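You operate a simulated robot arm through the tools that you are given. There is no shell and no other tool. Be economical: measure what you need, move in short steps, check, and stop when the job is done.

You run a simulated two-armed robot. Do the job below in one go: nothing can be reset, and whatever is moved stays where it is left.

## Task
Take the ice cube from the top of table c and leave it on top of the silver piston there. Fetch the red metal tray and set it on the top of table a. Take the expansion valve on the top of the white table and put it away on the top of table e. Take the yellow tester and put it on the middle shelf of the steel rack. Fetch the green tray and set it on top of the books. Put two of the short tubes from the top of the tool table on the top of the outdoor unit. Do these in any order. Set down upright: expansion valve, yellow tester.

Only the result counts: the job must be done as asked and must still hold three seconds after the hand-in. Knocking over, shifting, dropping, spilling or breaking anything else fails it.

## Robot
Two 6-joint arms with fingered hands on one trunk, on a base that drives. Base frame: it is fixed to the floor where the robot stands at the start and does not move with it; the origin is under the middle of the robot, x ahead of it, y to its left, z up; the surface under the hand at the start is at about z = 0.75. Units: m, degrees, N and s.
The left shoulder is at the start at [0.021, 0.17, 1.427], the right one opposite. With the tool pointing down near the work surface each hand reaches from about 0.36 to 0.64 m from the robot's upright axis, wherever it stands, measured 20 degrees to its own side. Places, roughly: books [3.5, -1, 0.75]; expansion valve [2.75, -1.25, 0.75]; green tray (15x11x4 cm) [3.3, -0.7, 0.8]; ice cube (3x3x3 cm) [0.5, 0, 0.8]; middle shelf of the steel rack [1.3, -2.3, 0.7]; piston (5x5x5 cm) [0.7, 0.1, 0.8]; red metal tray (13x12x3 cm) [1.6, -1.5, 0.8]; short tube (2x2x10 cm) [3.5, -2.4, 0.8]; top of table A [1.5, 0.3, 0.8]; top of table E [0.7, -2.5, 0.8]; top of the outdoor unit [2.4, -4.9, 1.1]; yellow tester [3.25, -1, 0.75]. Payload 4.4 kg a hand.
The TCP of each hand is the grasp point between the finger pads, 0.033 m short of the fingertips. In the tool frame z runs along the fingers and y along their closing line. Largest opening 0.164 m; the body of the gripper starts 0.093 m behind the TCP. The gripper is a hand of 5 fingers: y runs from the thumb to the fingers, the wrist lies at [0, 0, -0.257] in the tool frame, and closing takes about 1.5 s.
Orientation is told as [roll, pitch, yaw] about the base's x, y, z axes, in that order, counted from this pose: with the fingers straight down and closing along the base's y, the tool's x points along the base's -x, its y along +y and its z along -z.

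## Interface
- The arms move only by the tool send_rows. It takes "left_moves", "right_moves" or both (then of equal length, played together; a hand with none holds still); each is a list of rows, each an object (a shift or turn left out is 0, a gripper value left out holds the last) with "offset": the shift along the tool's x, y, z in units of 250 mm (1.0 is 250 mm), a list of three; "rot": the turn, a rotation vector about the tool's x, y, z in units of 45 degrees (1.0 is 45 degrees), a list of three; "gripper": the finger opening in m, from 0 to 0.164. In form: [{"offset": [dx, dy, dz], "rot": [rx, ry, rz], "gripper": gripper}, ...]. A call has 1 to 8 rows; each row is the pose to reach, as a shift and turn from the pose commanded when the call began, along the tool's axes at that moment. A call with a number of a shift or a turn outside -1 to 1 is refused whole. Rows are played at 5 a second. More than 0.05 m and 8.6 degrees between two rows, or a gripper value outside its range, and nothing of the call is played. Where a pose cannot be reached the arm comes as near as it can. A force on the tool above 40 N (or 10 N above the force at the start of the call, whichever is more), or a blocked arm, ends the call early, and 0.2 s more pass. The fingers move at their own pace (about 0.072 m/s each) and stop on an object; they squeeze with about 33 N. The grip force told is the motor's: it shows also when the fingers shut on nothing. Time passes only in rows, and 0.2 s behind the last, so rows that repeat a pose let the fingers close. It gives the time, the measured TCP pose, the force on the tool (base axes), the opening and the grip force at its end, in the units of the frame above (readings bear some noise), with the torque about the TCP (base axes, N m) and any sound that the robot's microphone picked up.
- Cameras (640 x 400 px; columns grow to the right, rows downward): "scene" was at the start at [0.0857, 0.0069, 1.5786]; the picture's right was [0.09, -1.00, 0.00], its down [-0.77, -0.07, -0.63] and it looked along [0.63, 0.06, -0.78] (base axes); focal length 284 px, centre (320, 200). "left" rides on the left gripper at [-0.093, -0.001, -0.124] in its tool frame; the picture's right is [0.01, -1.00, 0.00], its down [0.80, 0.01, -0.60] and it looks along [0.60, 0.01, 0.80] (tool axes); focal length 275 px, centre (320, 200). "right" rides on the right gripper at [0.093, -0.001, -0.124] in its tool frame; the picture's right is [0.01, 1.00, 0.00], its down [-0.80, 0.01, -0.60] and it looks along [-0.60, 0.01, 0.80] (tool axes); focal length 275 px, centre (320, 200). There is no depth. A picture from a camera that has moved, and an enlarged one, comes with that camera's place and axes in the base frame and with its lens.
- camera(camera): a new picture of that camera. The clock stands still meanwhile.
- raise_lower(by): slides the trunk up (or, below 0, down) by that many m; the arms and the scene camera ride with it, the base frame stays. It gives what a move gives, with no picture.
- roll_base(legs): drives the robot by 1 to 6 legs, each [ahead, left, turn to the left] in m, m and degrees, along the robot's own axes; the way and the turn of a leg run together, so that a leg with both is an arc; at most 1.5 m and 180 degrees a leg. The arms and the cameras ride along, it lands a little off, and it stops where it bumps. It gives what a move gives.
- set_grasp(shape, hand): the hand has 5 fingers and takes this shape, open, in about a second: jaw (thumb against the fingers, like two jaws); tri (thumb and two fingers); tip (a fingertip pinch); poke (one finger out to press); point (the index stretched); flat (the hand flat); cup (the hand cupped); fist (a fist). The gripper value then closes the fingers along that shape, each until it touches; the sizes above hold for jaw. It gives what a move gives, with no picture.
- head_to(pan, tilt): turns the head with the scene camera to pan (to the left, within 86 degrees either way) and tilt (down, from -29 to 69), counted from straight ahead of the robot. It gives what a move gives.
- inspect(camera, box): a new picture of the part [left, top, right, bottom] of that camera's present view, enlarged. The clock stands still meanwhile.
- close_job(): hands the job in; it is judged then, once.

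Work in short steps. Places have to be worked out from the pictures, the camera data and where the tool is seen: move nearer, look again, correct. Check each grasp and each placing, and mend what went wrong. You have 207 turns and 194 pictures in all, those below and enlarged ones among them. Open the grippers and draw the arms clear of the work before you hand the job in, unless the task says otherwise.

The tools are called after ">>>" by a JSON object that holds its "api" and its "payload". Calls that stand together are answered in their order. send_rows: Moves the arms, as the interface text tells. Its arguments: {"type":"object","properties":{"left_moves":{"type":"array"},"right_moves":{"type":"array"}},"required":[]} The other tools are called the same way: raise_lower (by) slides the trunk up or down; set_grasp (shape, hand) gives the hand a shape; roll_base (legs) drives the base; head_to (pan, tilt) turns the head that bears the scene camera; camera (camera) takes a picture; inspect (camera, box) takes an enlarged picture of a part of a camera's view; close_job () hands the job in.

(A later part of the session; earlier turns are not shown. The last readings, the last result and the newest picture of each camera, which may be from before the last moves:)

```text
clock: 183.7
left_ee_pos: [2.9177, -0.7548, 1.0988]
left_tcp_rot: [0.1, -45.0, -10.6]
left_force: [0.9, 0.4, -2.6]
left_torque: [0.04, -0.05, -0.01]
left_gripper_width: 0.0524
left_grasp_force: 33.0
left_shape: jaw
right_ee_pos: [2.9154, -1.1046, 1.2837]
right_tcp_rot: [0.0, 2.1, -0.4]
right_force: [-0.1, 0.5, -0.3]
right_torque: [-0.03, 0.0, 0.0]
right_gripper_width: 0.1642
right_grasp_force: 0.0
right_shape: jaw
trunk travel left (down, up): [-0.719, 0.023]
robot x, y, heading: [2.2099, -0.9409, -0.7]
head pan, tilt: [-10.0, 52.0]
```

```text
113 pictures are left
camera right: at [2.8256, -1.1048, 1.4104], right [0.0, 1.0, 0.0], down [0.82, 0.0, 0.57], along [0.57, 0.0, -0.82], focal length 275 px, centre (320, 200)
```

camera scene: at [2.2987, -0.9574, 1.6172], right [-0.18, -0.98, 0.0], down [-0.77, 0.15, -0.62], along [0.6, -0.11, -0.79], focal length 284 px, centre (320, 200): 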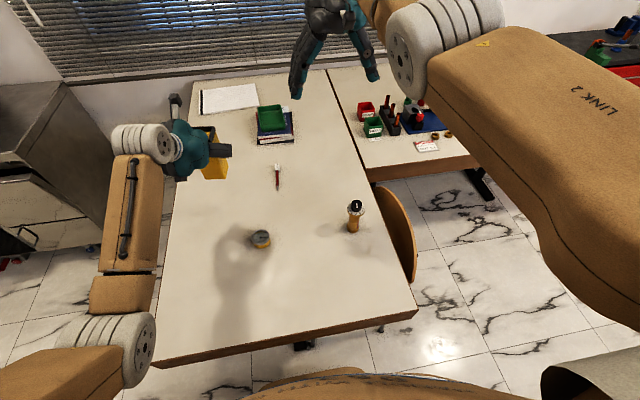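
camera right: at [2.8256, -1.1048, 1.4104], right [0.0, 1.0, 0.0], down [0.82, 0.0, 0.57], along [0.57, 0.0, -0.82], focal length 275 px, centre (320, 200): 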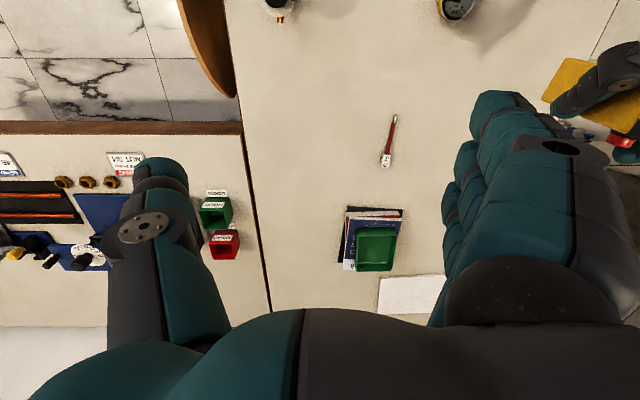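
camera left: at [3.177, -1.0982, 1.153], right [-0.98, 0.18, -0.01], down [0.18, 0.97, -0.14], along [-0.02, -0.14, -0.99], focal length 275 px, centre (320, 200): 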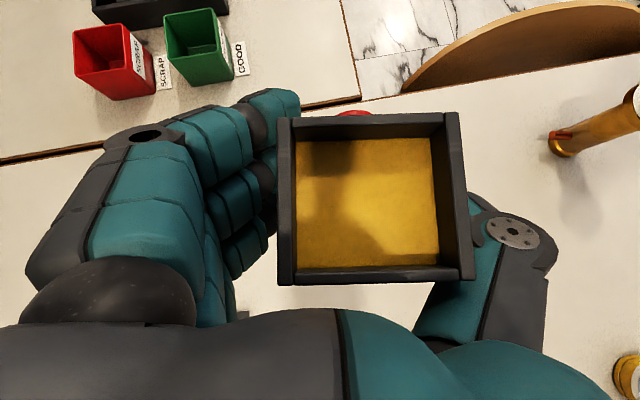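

The valve base is about [2.813,-1.171]. I bring the right hand above it in two moves, with the opening reduced to 0.09.

>>> {"api": "send_rows", "payload": {"right_moves": [{"offset": [0.08, -0.05, 0.15], "gripper": 0.09}, {"offset": [0.16, -0.1, 0.3], "rot": [0, -0.02, 0]}, {"offset": [0.24, -0.15, 0.45], "rot": [0, -0.047, 0]}, {"offset": [0.32, -0.2, 0.6], "rot": [0, -0.047, 0]}, {"offset": [0.4, -0.26, 0.75], "rot": [0, -0.047, 0]}, {"offset": [0.4, -0.265, 0.9], "rot": [0, -0.047, 0]}, {"offset": [0.4, -0.265, 0.98], "rot": [0, -0.047, 0]}, {"offset": [0.4, -0.265, 0.98], "rot": [0, -0.047, 0]}]}}

>>> {"api": "camera", "payload": {"camera": "right"}}

>>> {"api": "inspect", "payload": {"camera": "scene", "box": [300, 120, 420, 250]}}

```text
clock: 185.5
left_ee_pos: [2.9164, -0.7548, 1.0985]
left_tcp_rot: [0.2, -45.1, -10.7]
left_force: [-0.9, 0.0, -2.7]
left_torque: [0.06, -0.01, 0.0]
left_gripper_width: 0.0523
left_grasp_force: 33.2
left_shape: jaw
right_ee_pos: [2.8041, -1.1689, 1.0437]
right_tcp_rot: [0.0, 0.0, -0.5]
right_force: [0.6, -0.4, -0.3]
right_torque: [-0.01, -0.01, 0.02]
right_gripper_width: 0.0909
right_grasp_force: 0.1
right_shape: jaw
right hand out of reach, approached as far as the arm can: row 2, 3, 4, 5
trunk travel left (down, up): [-0.719, 0.023]
robot x, y, heading: [2.2169, -0.9416, -0.8]
head pan, tilt: [-10.0, 52.0]
```

```text
112 pictures are left
camera right: at [2.7106, -1.1696, 1.167], right [0.0, 1.0, 0.0], down [0.8, 0.0, 0.6], along [0.6, 0.0, -0.8], focal length 275 px, centre (320, 200)
```

right: 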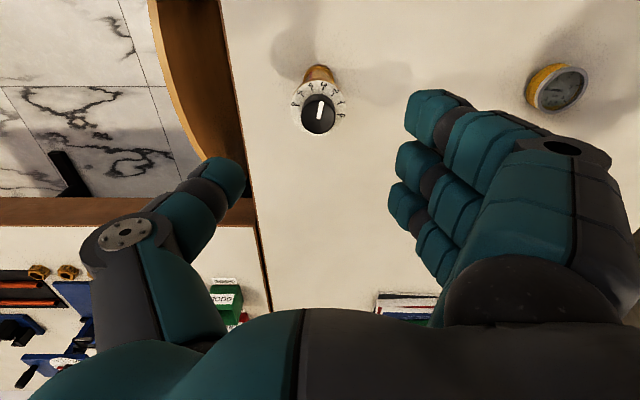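

```text
3.08 times, centred on (360, 185) of scene
camera zoom: at [2.2983, -0.9578, 1.6173], right [-0.19, -0.98, 0.0], down [-0.77, 0.15, -0.62], along [0.6, -0.11, -0.79], focal length 872 px, centre (197, 246)
```

zoom: 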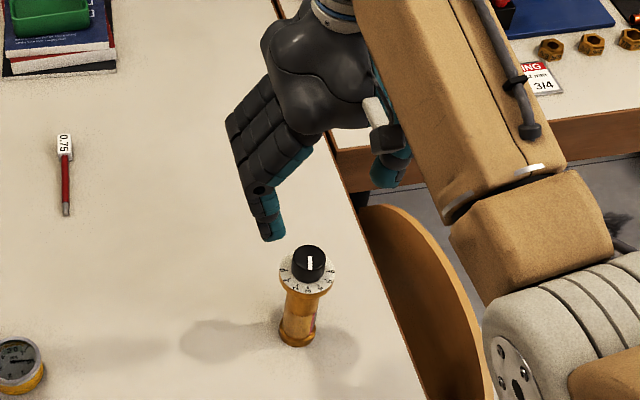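

The knob top is at [2.804,-1.171,0.905] and the flange at about 0.857. I descend so that the fingertips flank the knob just above the flange, offset slightly because the closed pinch point lies toward the thumb.

>>> {"api": "send_rows", "payload": {"right_moves": [{"offset": [0, 0.028, 0.18]}, {"offset": [0, 0.028, 0.36]}, {"offset": [0, 0.028, 0.5]}, {"offset": [0, 0.028, 0.55]}, {"offset": [0, 0.028, 0.55], "gripper": 0.06}, {"offset": [0, 0.028, 0.55]}]}}

>>> {"api": "camera", "payload": {"camera": "right"}}

>>> {"api": "inspect", "payload": {"camera": "scene", "box": [300, 150, 400, 250]}}

```text
clock: 186.9
left_ee_pos: [2.9173, -0.7551, 1.0986]
left_tcp_rot: [0.2, -45.0, -10.8]
left_force: [-0.1, -0.4, -2.0]
left_torque: [0.03, -0.03, 0.04]
left_gripper_width: 0.0523
left_grasp_force: 32.5
left_shape: jaw
right_ee_pos: [2.8063, -1.1632, 0.9051]
right_tcp_rot: [0.0, 0.0, -0.5]
right_force: [0.2, -1.7, 1.2]
right_torque: [-0.02, -0.01, 0.01]
right_gripper_width: 0.0615
right_grasp_force: 0.1
right_shape: jaw
trunk travel left (down, up): [-0.719, 0.023]
robot x, y, heading: [2.2172, -0.9421, -0.6]
head pan, tilt: [-10.0, 52.0]
```

```text
110 pictures are left
camera right: at [2.7118, -1.1636, 1.0286], right [0.0, 1.0, 0.0], down [0.8, 0.0, 0.6], along [0.6, 0.0, -0.8], focal length 275 px, centre (320, 200)
```

right: 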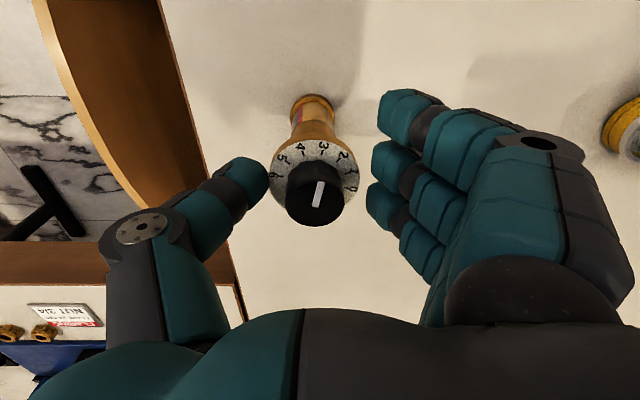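

```text
4.00 times, centred on (350, 200) of scene
camera zoom: at [2.2986, -0.9578, 1.6172], right [-0.19, -0.98, 0.0], down [-0.77, 0.15, -0.62], along [0.6, -0.11, -0.79], focal length 1134 px, centre (200, 200)
```

zoom: 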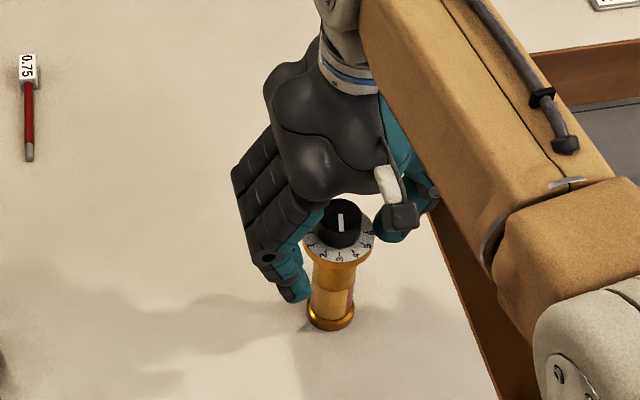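

To be safe I raise 7 mm so the tips stay above the flange, then close on the knob.

>>> {"api": "send_rows", "payload": {"right_moves": [{"offset": [0, 0, -0.03]}, {"offset": [0, 0, -0.03], "gripper": 0.015}, {"offset": [0, 0, -0.03]}, {"offset": [0, 0, -0.03]}, {"offset": [0, 0, -0.03]}, {"offset": [0, 0, -0.03]}]}}

>>> {"api": "camera", "payload": {"camera": "right"}}

>>> {"api": "inspect", "payload": {"camera": "scene", "box": [300, 150, 400, 250]}}

```text
clock: 188.3
left_ee_pos: [2.9161, -0.7539, 1.0992]
left_tcp_rot: [0.2, -45.1, -10.7]
left_force: [-0.2, 0.2, -2.7]
left_torque: [0.05, -0.02, -0.04]
left_gripper_width: 0.052
left_grasp_force: 32.4
left_shape: jaw
right_ee_pos: [2.8048, -1.1614, 0.9143]
right_tcp_rot: [0.0, -0.1, -0.5]
right_force: [1.1, 4.4, 15.3]
right_torque: [0.76, -0.33, 0.05]
right_gripper_width: 0.0282
right_grasp_force: 33.0
right_shape: jaw
trunk travel left (down, up): [-0.719, 0.023]
robot x, y, heading: [2.2147, -0.9443, -0.8]
head pan, tilt: [-10.0, 52.0]
```

```text
108 pictures are left
camera right: at [2.7114, -1.1623, 1.0375], right [0.0, 1.0, 0.0], down [0.8, 0.0, 0.6], along [0.6, 0.0, -0.8], focal length 275 px, centre (320, 200)
```

right: 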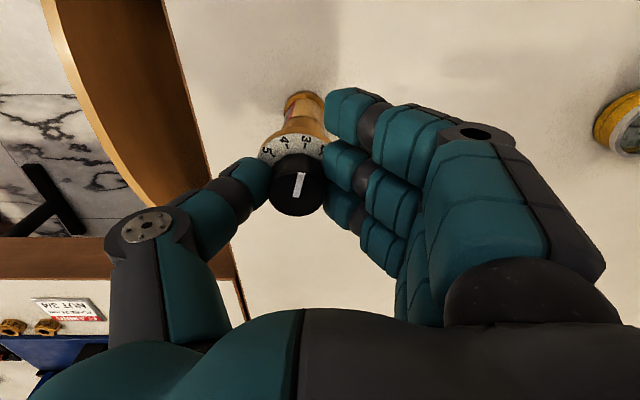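

```text
4.00 times, centred on (350, 200) of scene
camera zoom: at [2.2971, -0.9567, 1.6174], right [-0.19, -0.98, 0.0], down [-0.77, 0.15, -0.62], along [0.61, -0.11, -0.79], focal length 1134 px, centre (200, 200)
```

zoom: 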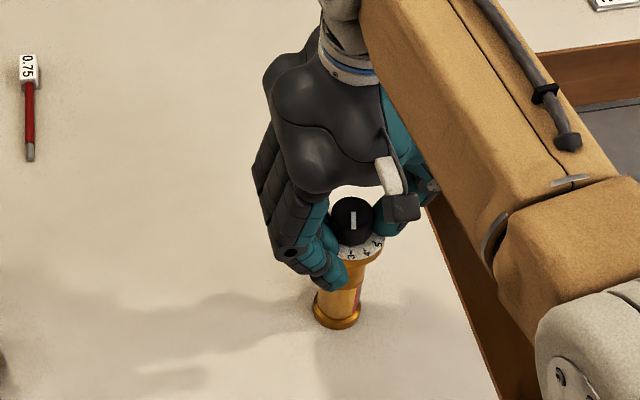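

Knob is gripped with some downward load from the curling fingers. I lift a little and look.

>>> {"api": "send_rows", "payload": {"right_moves": [{"offset": [0, 0, -0.02]}, {"offset": [0, 0, -0.06]}, {"offset": [0, 0, -0.16]}, {"offset": [0, 0, -0.3]}, {"offset": [0, 0, -0.3]}]}}

>>> {"api": "camera", "payload": {"camera": "right"}}

>>> {"api": "inspect", "payload": {"camera": "scene", "box": [300, 130, 400, 230]}}

```text
clock: 189.5
left_ee_pos: [2.9169, -0.7559, 1.0981]
left_tcp_rot: [0.2, -45.1, -10.6]
left_force: [0.4, 0.1, -2.9]
left_torque: [0.02, -0.02, -0.01]
left_gripper_width: 0.0524
left_grasp_force: 32.7
left_shape: jaw
right_ee_pos: [2.8059, -1.1609, 0.9894]
right_tcp_rot: [-0.1, 0.0, -0.5]
right_force: [0.2, 0.1, -2.5]
right_torque: [0.02, 0.01, 0.0]
right_gripper_width: 0.0274
right_grasp_force: 32.5
right_shape: jaw
trunk travel left (down, up): [-0.719, 0.023]
robot x, y, heading: [2.2133, -0.9423, -1.0]
head pan, tilt: [-10.0, 52.0]
```

```text
106 pictures are left
camera right: at [2.7114, -1.1628, 1.1122], right [0.0, 1.0, 0.0], down [0.8, 0.0, 0.6], along [0.6, 0.0, -0.8], focal length 275 px, centre (320, 200)
```

right: 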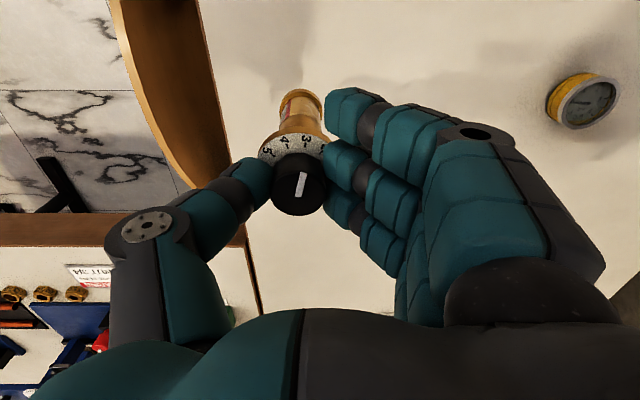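

```text
4.00 times, centred on (350, 180) of scene
camera zoom: at [2.299, -0.9579, 1.6172], right [-0.19, -0.98, 0.0], down [-0.78, 0.15, -0.61], along [0.6, -0.11, -0.79], focal length 1134 px, centre (200, 280)
```

zoom: 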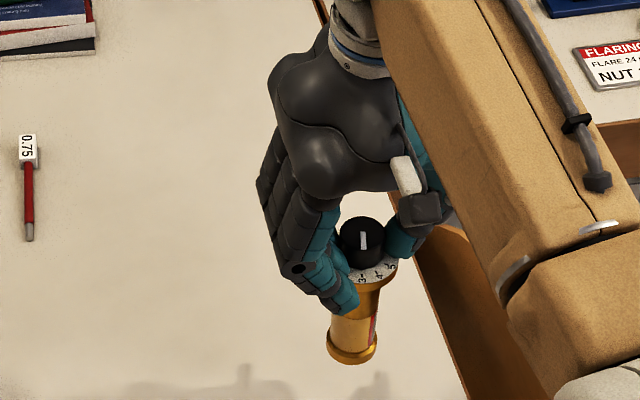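

The valve is held, hanging upright. I raise it and travel out of the aisle toward the rack area.

>>> {"api": "send_rows", "payload": {"right_moves": [{"offset": [0, 0, -0.18]}, {"offset": [0, 0, -0.36]}, {"offset": [0, 0, -0.5]}]}}

>>> {"api": "roll_base", "payload": {"legs": [[0, -0.7, 0.8], [0, -0.7, 0]]}}

>>> {"api": "head_to", "payload": {"pan": -86, "tilt": 35}}

>>> {"api": "camera", "payload": {"camera": "scene"}}

```text
clock: 190.3
left_ee_pos: [2.9183, -0.7551, 1.0975]
left_tcp_rot: [0.1, -44.9, -10.7]
left_force: [0.5, 0.8, -2.3]
left_torque: [0.05, -0.01, -0.02]
left_gripper_width: 0.052
left_grasp_force: 32.9
left_shape: jaw
right_ee_pos: [2.8245, -1.163, 1.0977]
right_tcp_rot: [0.1, 0.0, -0.5]
right_force: [0.6, 0.0, -3.2]
right_torque: [0.02, -0.01, -0.01]
right_gripper_width: 0.0276
right_grasp_force: 33.6
right_shape: jaw
right hand out of reach, approached as far as the arm can: row 3
trunk travel left (down, up): [-0.719, 0.023]
robot x, y, heading: [2.2189, -0.9471, -0.7]
head pan, tilt: [-10.0, 52.0]
```

```text
clock: 197.6
left_ee_pos: [2.9088, -2.1429, 1.0985]
left_tcp_rot: [0.2, -45.1, -9.7]
left_force: [0.1, -0.6, -2.1]
left_torque: [0.05, -0.04, -0.02]
left_gripper_width: 0.0522
left_grasp_force: 33.2
left_shape: jaw
right_ee_pos: [2.8233, -2.5535, 1.098]
right_tcp_rot: [0.1, 0.0, 0.6]
right_force: [-0.7, -0.4, -2.3]
right_torque: [0.04, 0.02, -0.05]
right_gripper_width: 0.0275
right_grasp_force: 33.0
right_shape: jaw
trunk travel left (down, up): [-0.719, 0.023]
robot x, y, heading: [2.2099, -2.3457, 0.7]
head pan, tilt: [-10.0, 52.0]
```

```text
clock: 199.1
left_ee_pos: [2.9101, -2.1425, 1.0979]
left_tcp_rot: [0.1, -45.0, -9.7]
left_force: [0.2, -0.3, -2.4]
left_torque: [0.04, -0.02, -0.01]
left_gripper_width: 0.0519
left_grasp_force: 32.8
left_shape: jaw
right_ee_pos: [2.8231, -2.5523, 1.0985]
right_tcp_rot: [0.1, 0.0, 0.5]
right_force: [-0.9, 0.4, -2.7]
right_torque: [0.05, 0.02, 0.0]
right_gripper_width: 0.0277
right_grasp_force: 33.0
right_shape: jaw
trunk travel left (down, up): [-0.719, 0.023]
robot x, y, heading: [2.2094, -2.3406, 0.4]
head pan, tilt: [-85.9, 35.0]
```

```text
104 pictures are left
camera scene: at [2.228, -2.4321, 1.6416], right [-1.0, -0.08, 0.0], down [-0.04, 0.57, -0.82], along [0.06, -0.82, -0.57], focal length 284 px, centre (320, 200)
```

scene: 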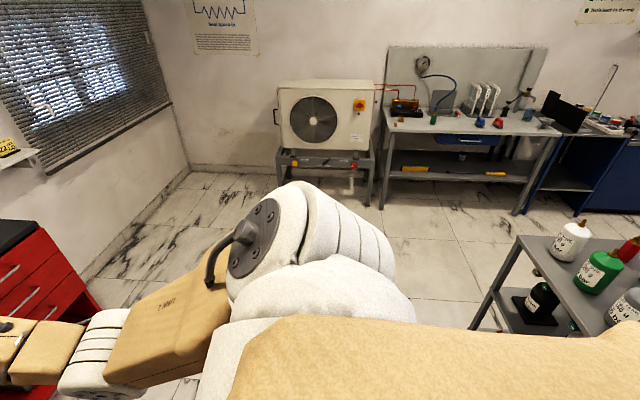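

The rack seems close on the -x side. I first turn to face -y, step away from the rack, then turn to face it.

>>> {"api": "roll_base", "payload": {"legs": [[0, 0, -90.5], [0, 0.33, 0], [0, 0, -90]]}}

>>> {"api": "head_to", "payload": {"pan": 0, "tilt": 38}}

>>> {"api": "camera", "payload": {"camera": "scene"}}

```text
clock: 208.9
left_ee_pos: [1.8423, -2.5591, 1.0986]
left_tcp_rot: [0.2, -44.9, 170.1]
left_force: [-0.5, -0.2, -3.5]
left_torque: [-0.08, 0.0, 0.01]
left_gripper_width: 0.0516
left_grasp_force: 32.9
left_shape: jaw
right_ee_pos: [1.9309, -2.1505, 1.099]
right_tcp_rot: [0.1, 0.0, -179.7]
right_force: [-1.3, 0.0, -2.5]
right_torque: [-0.05, -0.01, 0.01]
right_gripper_width: 0.0274
right_grasp_force: 33.2
right_shape: jaw
trunk travel left (down, up): [-0.719, 0.023]
robot x, y, heading: [2.5394, -2.3632, -179.8]
head pan, tilt: [-85.9, 35.0]
```

```text
clock: 210.5
left_ee_pos: [1.8409, -2.5591, 1.0979]
left_tcp_rot: [0.2, -44.9, 170.0]
left_force: [0.3, -0.3, -1.8]
left_torque: [-0.02, 0.03, 0.0]
left_gripper_width: 0.0517
left_grasp_force: 33.4
left_shape: jaw
right_ee_pos: [1.9295, -2.1501, 1.0987]
right_tcp_rot: [0.1, -0.1, -179.8]
right_force: [0.5, -0.6, -2.5]
right_torque: [-0.02, -0.03, -0.04]
right_gripper_width: 0.0274
right_grasp_force: 32.5
right_shape: jaw
trunk travel left (down, up): [-0.719, 0.023]
robot x, y, heading: [2.5415, -2.362, -180.1]
head pan, tilt: [0.0, 38.0]
```

```text
103 pictures are left
camera scene: at [2.4422, -2.361, 1.637], right [0.0, 1.0, 0.0], down [0.62, 0.0, -0.79], along [-0.79, 0.0, -0.62], focal length 284 px, centre (320, 200)
```

scene: 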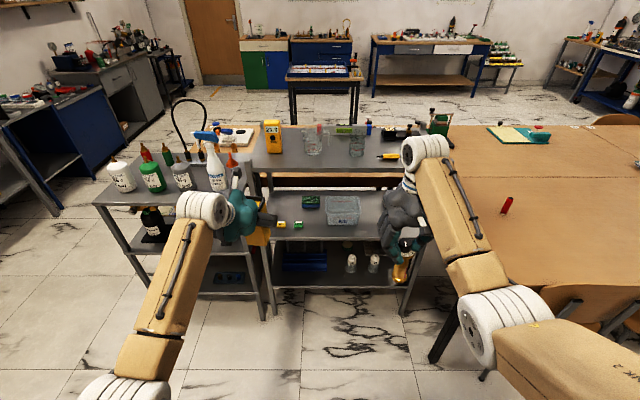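

I see the steel rack straight ahead. I zoom in on its middle shelf.

>>> {"api": "inspect", "payload": {"camera": "scene", "box": [230, 110, 440, 320]}}

```text
1.90 times, centred on (335, 215) of scene
camera zoom: at [2.4422, -2.361, 1.637], right [0.0, 1.0, 0.0], down [0.62, 0.0, -0.79], along [-0.79, 0.0, -0.62], focal length 540 px, centre (291, 171)
```

zoom: 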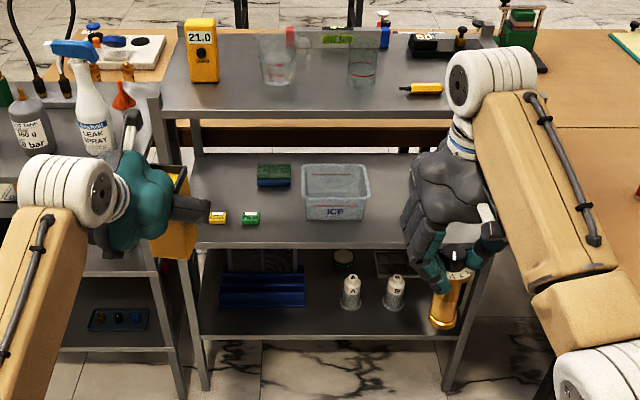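

The middle shelf is free between the tub (y≈-2.17) and the right post (y≈-1.91), with its front edge at x≈1.54. I move right to y≈-1.9 and look at that space.

>>> {"api": "roll_base", "payload": {"legs": [[0, -0.46, 0]]}}

>>> {"api": "camera", "payload": {"camera": "scene"}}

>>> {"api": "inspect", "payload": {"camera": "scene", "box": [200, 120, 360, 280]}}

```text
clock: 213.2
left_ee_pos: [1.8404, -2.1074, 1.0966]
left_tcp_rot: [0.2, -44.9, 169.8]
left_force: [-0.4, 0.3, -3.2]
left_torque: [-0.05, 0.04, 0.04]
left_gripper_width: 0.0518
left_grasp_force: 33.4
left_shape: jaw
right_ee_pos: [1.9304, -1.6989, 1.0978]
right_tcp_rot: [0.1, 0.1, -179.8]
right_force: [-0.2, 0.3, -2.3]
right_torque: [-0.09, 0.01, 0.0]
right_gripper_width: 0.0273
right_grasp_force: 33.4
right_shape: jaw
trunk travel left (down, up): [-0.719, 0.023]
robot x, y, heading: [2.5411, -1.9105, -179.8]
head pan, tilt: [0.0, 38.0]
```

```text
101 pictures are left
camera scene: at [2.4416, -1.9093, 1.637], right [0.0, 1.0, 0.0], down [0.62, 0.0, -0.79], along [-0.79, 0.0, -0.62], focal length 284 px, centre (320, 200)
```

scene: 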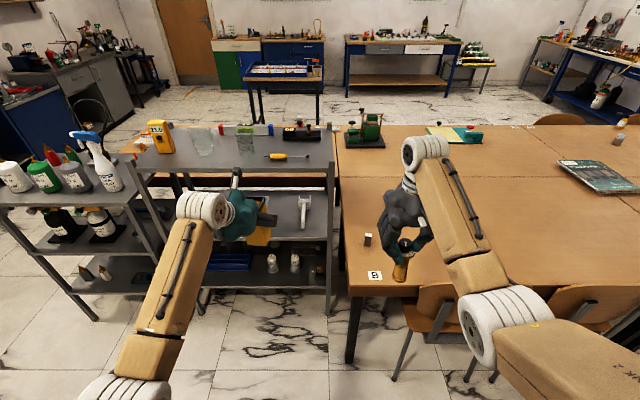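

```text
2.50 times, centred on (280, 200) of scene
camera zoom: at [2.4416, -1.9093, 1.637], right [0.0, 1.0, 0.0], down [0.62, 0.0, -0.79], along [-0.79, 0.0, -0.62], focal length 709 px, centre (420, 200)
```

zoom: 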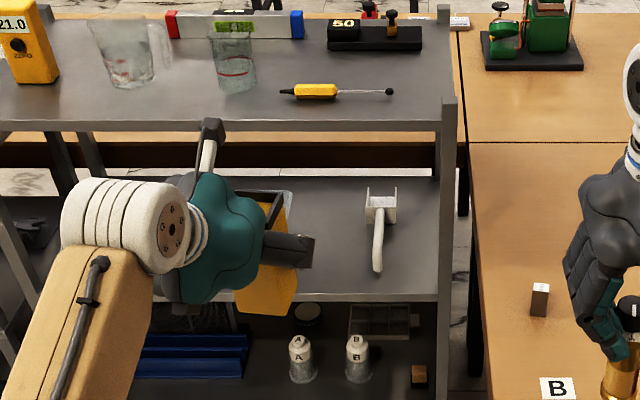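

A white bracket lies at y≈-1.99, so I'll place the tester near the front at about [1.48,-2.085], between bracket and tub. First I straighten the yaw, lower the trunk and the hand in front of the rack.

>>> {"api": "raise_lower", "payload": {"by": -0.08}}

>>> {"api": "send_rows", "payload": {"left_moves": [{"offset": [0.07, 0, 0.07], "rot": [-0.08, 0, -0.08]}, {"offset": [0.18, 0, 0.18], "rot": [-0.157, 0, -0.157]}, {"offset": [0.31, 0, 0.31], "rot": [-0.157, 0, -0.157]}, {"offset": [0.44, 0, 0.44], "rot": [-0.157, 0, -0.157]}, {"offset": [0.557, 0, 0.557], "rot": [-0.157, 0, -0.157]}, {"offset": [0.557, 0, 0.557], "rot": [-0.157, 0, -0.157]}]}}

>>> {"api": "camera", "payload": {"camera": "left"}}

>>> {"api": "camera", "payload": {"camera": "scene"}}

```text
clock: 214.4
left_ee_pos: [1.8404, -2.1068, 1.0183]
left_tcp_rot: [0.3, -44.9, 169.9]
left_force: [-0.3, -1.1, -2.1]
left_torque: [-0.03, 0.02, -0.02]
left_gripper_width: 0.0515
left_grasp_force: 32.9
left_shape: jaw
right_ee_pos: [1.9292, -1.6981, 1.0193]
right_tcp_rot: [0.1, 0.0, -179.8]
right_force: [-0.2, -0.2, -2.3]
right_torque: [-0.06, 0.01, 0.02]
right_gripper_width: 0.0273
right_grasp_force: 33.1
right_shape: jaw
trunk travel left (down, up): [-0.639, 0.103]
robot x, y, heading: [2.542, -1.9075, -180.1]
head pan, tilt: [0.0, 38.0]
```

```text
clock: 215.8
left_ee_pos: [1.8438, -2.1068, 0.8183]
left_tcp_rot: [0.2, -45.0, 180.0]
left_force: [1.2, 0.0, -2.0]
left_torque: [-0.06, 0.04, 0.03]
left_gripper_width: 0.0515
left_grasp_force: 33.2
left_shape: jaw
right_ee_pos: [1.9297, -1.6985, 1.02]
right_tcp_rot: [0.2, -0.2, -179.8]
right_force: [-0.8, 0.3, -1.8]
right_torque: [-0.04, -0.03, -0.01]
right_gripper_width: 0.0275
right_grasp_force: 32.8
right_shape: jaw
trunk travel left (down, up): [-0.639, 0.103]
robot x, y, heading: [2.5412, -1.9108, -180.1]
head pan, tilt: [0.0, 38.0]
```

```text
99 pictures are left
camera left: at [1.8644, -2.1058, 0.9716], right [0.01, 1.0, -0.01], down [0.99, -0.01, -0.14], along [-0.14, -0.01, -0.99], focal length 275 px, centre (320, 200)
```

left: 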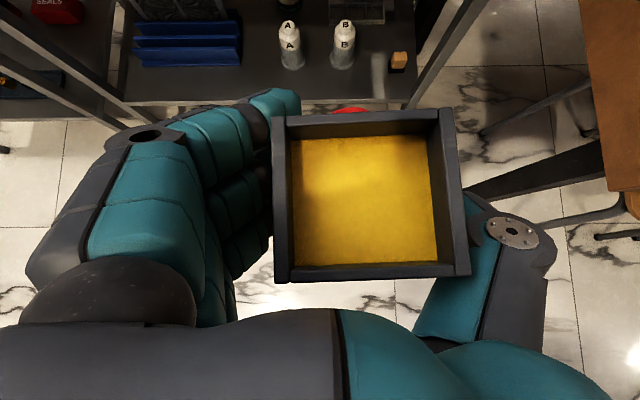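

```text
98 pictures are left
camera scene: at [2.4414, -1.9098, 1.5571], right [0.0, 1.0, 0.0], down [0.62, 0.0, -0.79], along [-0.79, 0.0, -0.62], focal length 284 px, centre (320, 200)
```

scene: 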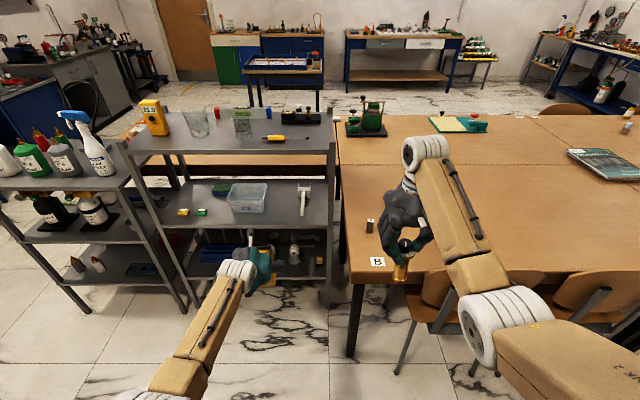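

The shelf space is clearly visible now. I drive ahead 0.34 m with the tester just above shelf level.

>>> {"api": "roll_base", "payload": {"legs": [[0.34, 0, 0]]}}

>>> {"api": "camera", "payload": {"camera": "left"}}

>>> {"api": "head_to", "payload": {"pan": 10, "tilt": 50}}

>>> {"api": "camera", "payload": {"camera": "scene"}}

```text
clock: 218.0
left_ee_pos: [1.4994, -2.1043, 0.818]
left_tcp_rot: [0.1, -44.9, 179.7]
left_force: [-0.3, 1.3, -3.3]
left_torque: [-0.02, 0.05, 0.05]
left_gripper_width: 0.0517
left_grasp_force: 32.9
left_shape: jaw
right_ee_pos: [1.5897, -1.6949, 1.0178]
right_tcp_rot: [0.0, 0.0, 179.9]
right_force: [-0.4, 0.7, -2.2]
right_torque: [-0.05, -0.05, -0.02]
right_gripper_width: 0.0275
right_grasp_force: 33.2
right_shape: jaw
trunk travel left (down, up): [-0.639, 0.103]
robot x, y, heading: [2.2028, -1.9097, 180.1]
head pan, tilt: [0.0, 38.0]
```

```text
97 pictures are left
camera left: at [1.5217, -2.1023, 0.9708], right [0.01, 1.0, -0.01], down [0.99, -0.01, -0.14], along [-0.14, -0.01, -0.99], focal length 275 px, centre (320, 200)
```

left: 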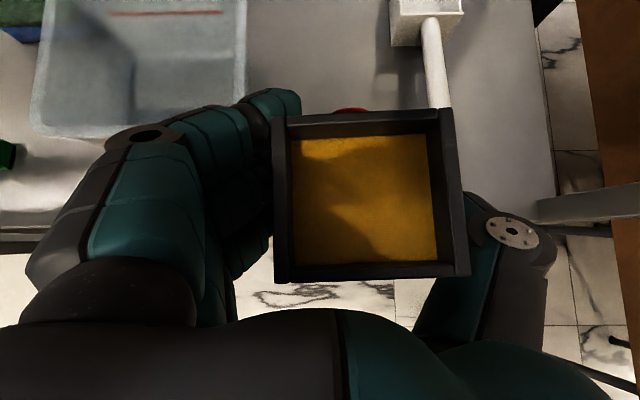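

```text
clock: 218.8
left_ee_pos: [1.5014, -2.1047, 0.8185]
left_tcp_rot: [0.2, -44.9, 179.7]
left_force: [-0.1, 0.7, -2.7]
left_torque: [-0.04, 0.01, -0.03]
left_gripper_width: 0.0516
left_grasp_force: 32.8
left_shape: jaw
right_ee_pos: [1.5903, -1.6957, 1.0192]
right_tcp_rot: [0.0, 0.0, 180.0]
right_force: [-0.4, 0.5, -3.0]
right_torque: [-0.02, -0.02, 0.0]
right_gripper_width: 0.0272
right_grasp_force: 33.4
right_shape: jaw
trunk travel left (down, up): [-0.639, 0.103]
robot x, y, heading: [2.2049, -1.9099, 180.1]
head pan, tilt: [10.0, 50.0]
```

```text
96 pictures are left
camera scene: at [2.1108, -1.9223, 1.5399], right [-0.17, 0.99, 0.0], down [0.76, 0.13, -0.64], along [-0.63, -0.11, -0.77], focal length 284 px, centre (320, 200)
```

scene: 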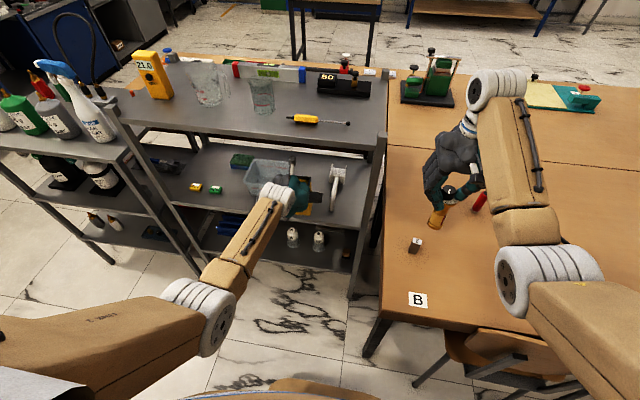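

The tester is over the front of the shelf. I advance 28 mm more and lower toward the surface.

>>> {"api": "send_rows", "payload": {"left_moves": [{"offset": [-0.04, 0, 0.04]}, {"offset": [-0.079, 0, 0.079]}, {"offset": [-0.049, 0, 0.109]}, {"offset": [-0.019, 0, 0.139]}, {"offset": [-0.005, 0, 0.153]}, {"offset": [-0.005, 0, 0.153]}]}}

>>> {"api": "camera", "payload": {"camera": "left"}}

>>> {"api": "inspect", "payload": {"camera": "scene", "box": [240, 140, 360, 260]}}

```text
clock: 220.2
left_ee_pos: [1.4734, -2.1055, 0.7922]
left_tcp_rot: [0.2, -44.9, 179.7]
left_force: [-0.5, 0.5, -2.6]
left_torque: [-0.05, -0.02, 0.01]
left_gripper_width: 0.0512
left_grasp_force: 33.3
left_shape: jaw
right_ee_pos: [1.59, -1.6952, 1.0189]
right_tcp_rot: [0.1, -0.1, 179.9]
right_force: [-0.3, 0.8, -3.4]
right_torque: [-0.03, 0.0, -0.02]
right_gripper_width: 0.0273
right_grasp_force: 33.0
right_shape: jaw
trunk travel left (down, up): [-0.639, 0.103]
robot x, y, heading: [2.1952, -1.9094, 179.9]
head pan, tilt: [10.0, 50.0]
```

```text
95 pictures are left
camera left: at [1.495, -2.1029, 0.9445], right [0.01, 1.0, -0.01], down [0.99, -0.01, -0.14], along [-0.14, -0.01, -0.99], focal length 275 px, centre (320, 200)
```

left: 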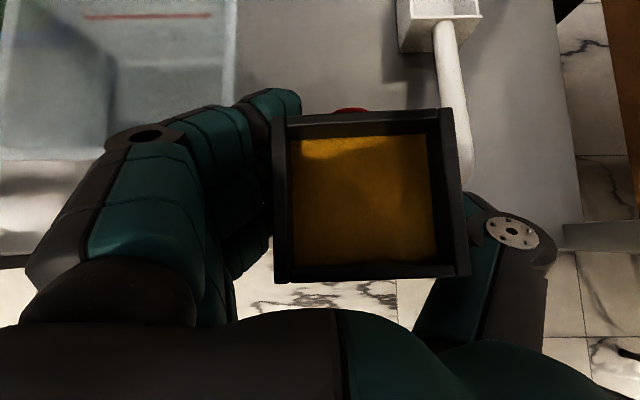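

```text
3.33 times, centred on (300, 200) of scene
camera zoom: at [2.1104, -1.9223, 1.5399], right [-0.17, 0.99, 0.0], down [0.76, 0.13, -0.64], along [-0.63, -0.11, -0.77], focal length 945 px, centre (387, 200)
```

zoom: 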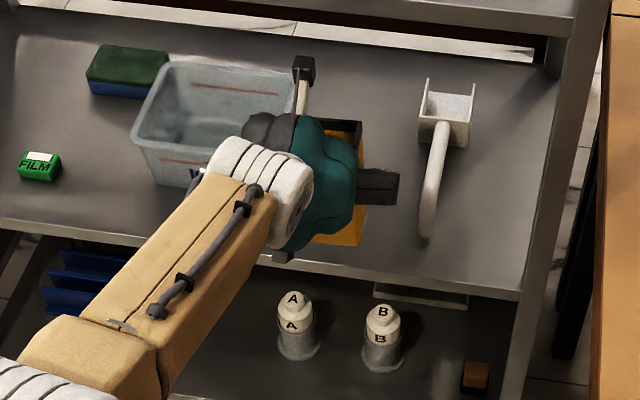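

Position looks good, between tub and bracket. I keep lowering to contact.

>>> {"api": "send_rows", "payload": {"left_moves": [{"offset": [0.008, 0, 0.008]}, {"offset": [0.016, 0, 0.016]}, {"offset": [0.02, 0, 0.02]}, {"offset": [0.02, 0, 0.02]}]}}

```text
clock: 221.2
left_ee_pos: [1.4734, -2.1044, 0.7855]
left_tcp_rot: [0.2, -44.9, 179.7]
left_force: [0.3, -0.1, -2.8]
left_torque: [-0.04, -0.01, 0.03]
left_gripper_width: 0.0517
left_grasp_force: 32.8
left_shape: jaw
right_ee_pos: [1.5902, -1.6947, 1.0189]
right_tcp_rot: [0.1, 0.0, 180.0]
right_force: [-1.1, -0.1, -2.9]
right_torque: [-0.07, -0.01, 0.03]
right_gripper_width: 0.0273
right_grasp_force: 32.6
right_shape: jaw
trunk travel left (down, up): [-0.639, 0.103]
robot x, y, heading: [2.1992, -1.9098, 179.6]
head pan, tilt: [10.0, 50.0]
```

No contact yet; I go on in 2–3 mm steps.

>>> {"api": "send_rows", "payload": {"left_moves": [{"offset": [0.008, 0, 0.008]}, {"offset": [0.014, 0, 0.014]}, {"offset": [0.014, 0, 0.014]}]}}

>>> {"api": "send_rows", "payload": {"left_moves": [{"offset": [0.008, 0, 0.008]}, {"offset": [0.014, 0, 0.014]}, {"offset": [0.014, 0, 0.014]}]}}

```text
clock: 222.0
left_ee_pos: [1.4728, -2.1036, 0.7812]
left_tcp_rot: [0.2, -45.0, 179.6]
left_force: [0.4, 0.1, -1.8]
left_torque: [-0.04, 0.04, 0.01]
left_gripper_width: 0.0516
left_grasp_force: 32.4
left_shape: jaw
right_ee_pos: [1.59, -1.6943, 1.0178]
right_tcp_rot: [0.1, 0.0, 180.0]
right_force: [-0.9, 0.1, -1.9]
right_torque: [-0.02, 0.0, 0.03]
right_gripper_width: 0.0274
right_grasp_force: 32.7
right_shape: jaw
trunk travel left (down, up): [-0.639, 0.103]
robot x, y, heading: [2.2002, -1.9091, 179.8]
head pan, tilt: [10.0, 50.0]
```

```text
clock: 222.8
left_ee_pos: [1.4723, -2.105, 0.7762]
left_tcp_rot: [0.1, -44.9, 179.7]
left_force: [0.4, 0.2, -3.0]
left_torque: [-0.02, -0.01, 0.0]
left_gripper_width: 0.0517
left_grasp_force: 33.0
left_shape: jaw
right_ee_pos: [1.5904, -1.6946, 1.0182]
right_tcp_rot: [0.0, -0.1, 179.9]
right_force: [-0.3, 0.0, -1.8]
right_torque: [-0.04, 0.0, 0.0]
right_gripper_width: 0.0274
right_grasp_force: 32.6
right_shape: jaw
trunk travel left (down, up): [-0.639, 0.103]
robot x, y, heading: [2.1972, -1.9099, 179.7]
head pan, tilt: [10.0, 50.0]
```

Still free, so I continue lowering.

>>> {"api": "send_rows", "payload": {"left_moves": [{"offset": [0.008, 0, 0.008]}, {"offset": [0.016, 0, 0.016]}, {"offset": [0.022, 0, 0.022]}, {"offset": [0.022, 0, 0.022]}]}}

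>>> {"api": "inspect", "payload": {"camera": "scene", "box": [270, 160, 350, 240]}}

```text
clock: 223.8
left_ee_pos: [1.4722, -2.1049, 0.7672]
left_tcp_rot: [0.2, -44.9, 179.7]
left_force: [-0.8, -0.4, -3.1]
left_torque: [-0.07, 0.01, 0.01]
left_gripper_width: 0.052
left_grasp_force: 32.3
left_shape: jaw
right_ee_pos: [1.5911, -1.6948, 1.0173]
right_tcp_rot: [0.0, 0.0, 179.8]
right_force: [-0.4, 1.1, -2.6]
right_torque: [-0.05, 0.01, -0.01]
right_gripper_width: 0.0272
right_grasp_force: 33.2
right_shape: jaw
trunk travel left (down, up): [-0.639, 0.103]
robot x, y, heading: [2.2006, -1.9083, 180.0]
head pan, tilt: [10.0, 50.0]
```

```text
5.00 times, centred on (310, 200) of scene
camera zoom: at [2.1105, -1.9223, 1.5399], right [-0.17, 0.99, 0.0], down [0.76, 0.13, -0.64], along [-0.63, -0.11, -0.77], focal length 1418 px, centre (370, 200)
```

zoom: 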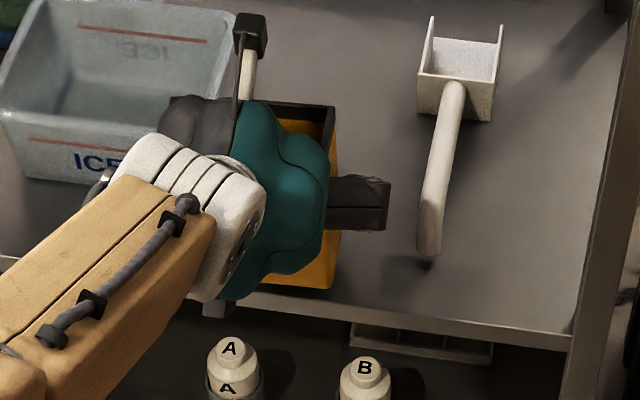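

Recomputing from two views, the shelf is at about z=0.65 with its front edge near x=1.49, so the tester must go deeper. I advance 45 mm at this height.

>>> {"api": "send_rows", "payload": {"left_moves": [{"offset": [-0.06, 0, 0.06]}, {"offset": [-0.127, 0, 0.127]}, {"offset": [-0.127, 0, 0.127]}]}}

>>> {"api": "inspect", "payload": {"camera": "scene", "box": [270, 160, 350, 240]}}

>>> {"api": "camera", "payload": {"camera": "left"}}

```text
clock: 224.6
left_ee_pos: [1.4521, -2.1005, 0.7826]
left_tcp_rot: [0.3, -44.9, 179.7]
left_force: [0.2, 0.5, -3.3]
left_torque: [-0.05, -0.01, 0.0]
left_gripper_width: 0.0514
left_grasp_force: 33.2
left_shape: jaw
left hand out of reach, approached as far as the arm can: row 1, 2, 3
right_ee_pos: [1.5893, -1.6927, 1.0186]
right_tcp_rot: [0.1, 0.0, 179.9]
right_force: [0.1, 0.4, -2.3]
right_torque: [-0.04, -0.02, 0.0]
right_gripper_width: 0.0274
right_grasp_force: 33.4
right_shape: jaw
trunk travel left (down, up): [-0.639, 0.103]
robot x, y, heading: [2.2015, -1.9094, 179.8]
head pan, tilt: [10.0, 50.0]
```

```text
5.00 times, centred on (310, 200) of scene
camera zoom: at [2.1101, -1.9219, 1.5398], right [-0.17, 0.99, 0.0], down [0.76, 0.13, -0.64], along [-0.63, -0.11, -0.77], focal length 1418 px, centre (370, 200)
```

zoom: 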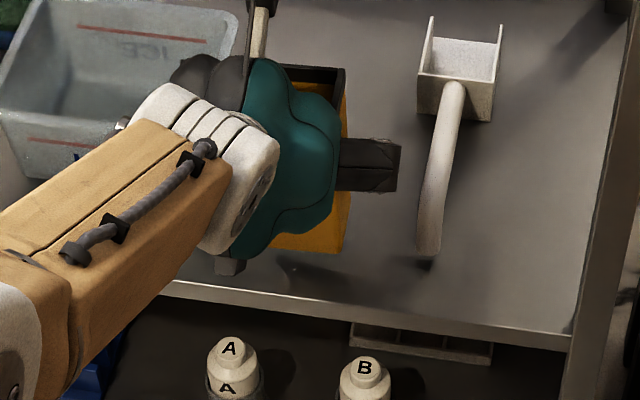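

```text
91 pictures are left
camera left: at [1.4732, -2.0984, 0.9365], right [0.01, 1.0, -0.01], down [0.99, -0.01, -0.14], along [-0.14, -0.01, -0.99], focal length 275 px, centre (320, 200)
```

left: 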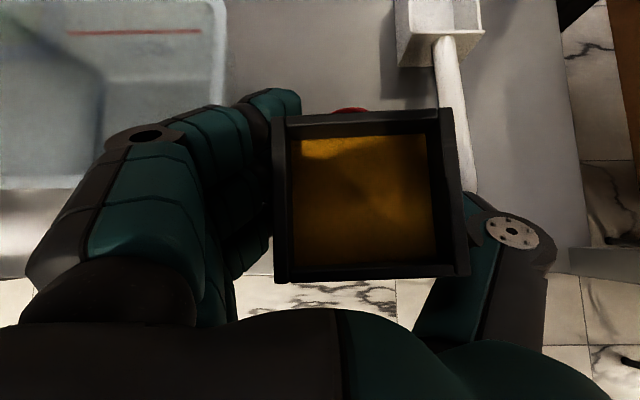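

The arm hit its reach limit, so I drive ahead 25 mm and lower again afterwards.

>>> {"api": "roll_base", "payload": {"legs": [[0.027, 0, 0]]}}

>>> {"api": "send_rows", "payload": {"left_moves": [{"offset": [0.02, 0, 0.02]}, {"offset": [0.04, 0, 0.04]}, {"offset": [0.05, 0, 0.05]}, {"offset": [0.05, 0, 0.05]}]}}

>>> {"api": "inspect", "payload": {"camera": "scene", "box": [270, 160, 350, 240]}}

```text
clock: 225.4
left_ee_pos: [1.424, -2.1002, 0.7823]
left_tcp_rot: [0.2, -44.8, 179.8]
left_force: [-0.9, 0.8, -2.4]
left_torque: [-0.02, 0.01, -0.01]
left_gripper_width: 0.0519
left_grasp_force: 33.4
left_shape: jaw
right_ee_pos: [1.5627, -1.6955, 1.0183]
right_tcp_rot: [0.2, 0.1, 180.0]
right_force: [-0.9, -0.2, -3.3]
right_torque: [-0.05, -0.06, 0.02]
right_gripper_width: 0.0274
right_grasp_force: 32.8
right_shape: jaw
trunk travel left (down, up): [-0.639, 0.103]
robot x, y, heading: [2.1734, -1.9106, 179.7]
head pan, tilt: [10.0, 50.0]
```

```text
clock: 226.4
left_ee_pos: [1.433, -2.1014, 0.7726]
left_tcp_rot: [0.2, -44.9, 179.7]
left_force: [0.4, -0.6, -1.8]
left_torque: [0.0, -0.03, 0.01]
left_gripper_width: 0.0519
left_grasp_force: 32.7
left_shape: jaw
left hand out of reach, approached as far as the arm can: row 1, 2, 3, 4
right_ee_pos: [1.5634, -1.6955, 1.0177]
right_tcp_rot: [0.1, 0.0, 179.9]
right_force: [0.6, 0.1, -2.7]
right_torque: [-0.04, -0.02, -0.01]
right_gripper_width: 0.0276
right_grasp_force: 33.2
right_shape: jaw
trunk travel left (down, up): [-0.639, 0.103]
robot x, y, heading: [2.1752, -1.909, 179.9]
head pan, tilt: [10.0, 50.0]
```

```text
5.00 times, centred on (310, 200) of scene
camera zoom: at [2.0834, -1.9222, 1.5398], right [-0.17, 0.99, 0.0], down [0.76, 0.13, -0.64], along [-0.63, -0.11, -0.77], focal length 1418 px, centre (370, 200)
```

zoom: 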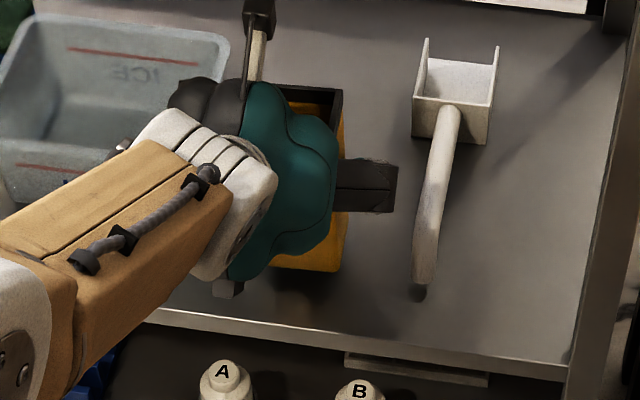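

I lower with the trunk instead: 30 mm down.

>>> {"api": "raise_lower", "payload": {"by": -0.02}}

>>> {"api": "raise_lower", "payload": {"by": -0.01}}

>>> {"api": "inspect", "payload": {"camera": "scene", "box": [270, 160, 350, 240]}}

```text
clock: 227.1
left_ee_pos: [1.4306, -2.1, 0.756]
left_tcp_rot: [0.2, -45.3, 179.6]
left_force: [0.6, 0.0, 12.0]
left_torque: [-0.23, -0.1, -0.01]
left_gripper_width: 0.0519
left_grasp_force: 32.8
left_shape: jaw
right_ee_pos: [1.5645, -1.6941, 0.9989]
right_tcp_rot: [0.2, -0.1, 179.9]
right_force: [-1.5, -0.4, -2.8]
right_torque: [-0.04, -0.05, 0.02]
right_gripper_width: 0.0275
right_grasp_force: 33.2
right_shape: jaw
trunk travel left (down, up): [-0.619, 0.123]
robot x, y, heading: [2.1711, -1.9095, 179.7]
head pan, tilt: [10.0, 50.0]
```

```text
clock: 227.5
left_ee_pos: [1.4241, -2.1002, 0.7547]
left_tcp_rot: [0.2, -46.1, 179.6]
left_force: [6.8, -0.5, 17.7]
left_torque: [-0.31, -0.42, 0.08]
left_gripper_width: 0.0531
left_grasp_force: 32.9
left_shape: jaw
right_ee_pos: [1.563, -1.6947, 0.9883]
right_tcp_rot: [0.1, 0.0, 179.9]
right_force: [-0.7, 0.0, -2.3]
right_torque: [-0.03, -0.08, 0.01]
right_gripper_width: 0.0274
right_grasp_force: 33.2
right_shape: jaw
trunk travel left (down, up): [-0.611, 0.131]
robot x, y, heading: [2.1746, -1.9092, 180.0]
head pan, tilt: [10.0, 50.0]
stopped: the force on the tool passed its limit at 43 N (the readings are from after the stop); the commanded pose is now the measured one
```

```text
5.00 times, centred on (310, 200) of scene
camera zoom: at [2.0837, -1.9221, 1.5111], right [-0.17, 0.99, 0.0], down [0.76, 0.13, -0.64], along [-0.63, -0.11, -0.77], focal length 1418 px, centre (370, 200)
```

zoom: 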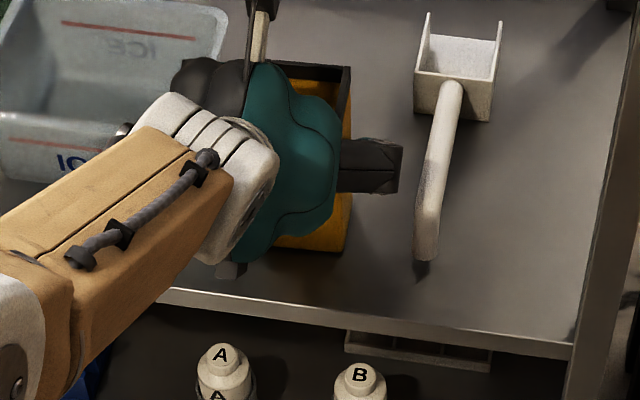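

Contact at z≈0.756, so the tester stands on the shelf. I ease up 4 mm and open the hand.

>>> {"api": "raise_lower", "payload": {"by": 0.005}}

>>> {"api": "send_rows", "payload": {"left_moves": [{"gripper": 0.065}, {"gripper": 0.09}, {"gripper": 0.09}, {"gripper": 0.09}]}}

>>> {"api": "camera", "payload": {"camera": "left"}}

>>> {"api": "inspect", "payload": {"camera": "scene", "box": [270, 160, 350, 240]}}

```text
clock: 228.1
left_ee_pos: [1.4275, -2.1008, 0.7552]
left_tcp_rot: [0.2, -45.7, 179.6]
left_force: [-2.5, 1.2, 3.4]
left_torque: [-0.12, 0.01, -0.04]
left_gripper_width: 0.0524
left_grasp_force: 33.1
left_shape: jaw
right_ee_pos: [1.5641, -1.6943, 0.9954]
right_tcp_rot: [0.0, 0.0, 180.0]
right_force: [0.6, -0.6, -2.3]
right_torque: [-0.07, 0.0, -0.01]
right_gripper_width: 0.0273
right_grasp_force: 33.5
right_shape: jaw
trunk travel left (down, up): [-0.616, 0.126]
robot x, y, heading: [2.1708, -1.9112, 179.5]
head pan, tilt: [10.0, 50.0]
```

```text
clock: 229.1
left_ee_pos: [1.4271, -2.1004, 0.7535]
left_tcp_rot: [0.1, -45.8, 179.6]
left_force: [-0.5, 0.3, 0.6]
left_torque: [0.0, -0.04, 0.0]
left_gripper_width: 0.0888
left_grasp_force: 0.0
left_shape: jaw
right_ee_pos: [1.564, -1.6946, 0.9945]
right_tcp_rot: [0.0, 0.0, 180.0]
right_force: [0.7, 0.1, -3.0]
right_torque: [-0.02, -0.01, 0.04]
right_gripper_width: 0.0272
right_grasp_force: 32.9
right_shape: jaw
trunk travel left (down, up): [-0.616, 0.126]
robot x, y, heading: [2.1703, -1.911, 179.7]
head pan, tilt: [10.0, 50.0]
```

```text
88 pictures are left
camera left: at [1.4511, -2.099, 0.9082], right [0.01, 1.0, -0.01], down [0.99, -0.01, -0.15], along [-0.15, -0.01, -0.99], focal length 275 px, centre (320, 200)
```

left: 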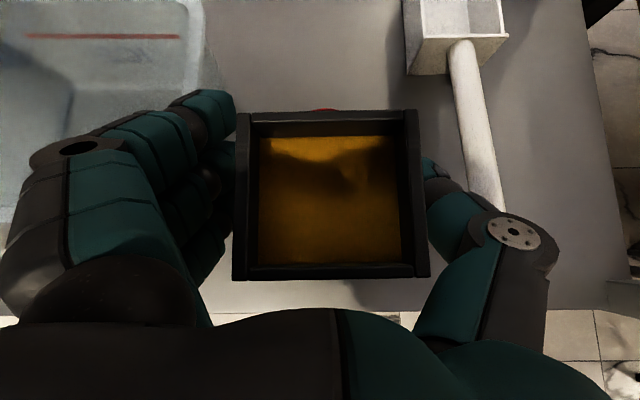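

```text
5.00 times, centred on (310, 200) of scene
camera zoom: at [2.0836, -1.9223, 1.5162], right [-0.17, 0.99, 0.0], down [0.76, 0.13, -0.64], along [-0.63, -0.11, -0.77], focal length 1418 px, centre (370, 200)
```

zoom: 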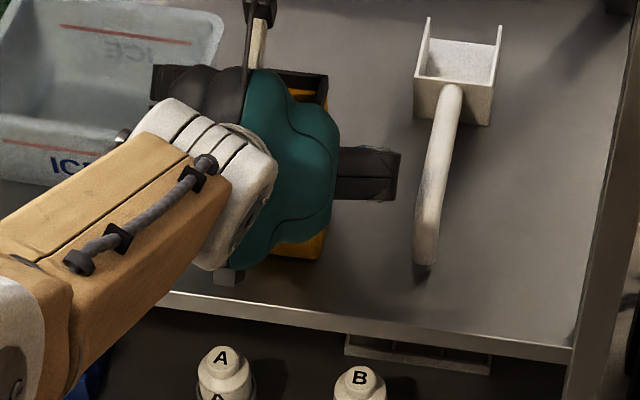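

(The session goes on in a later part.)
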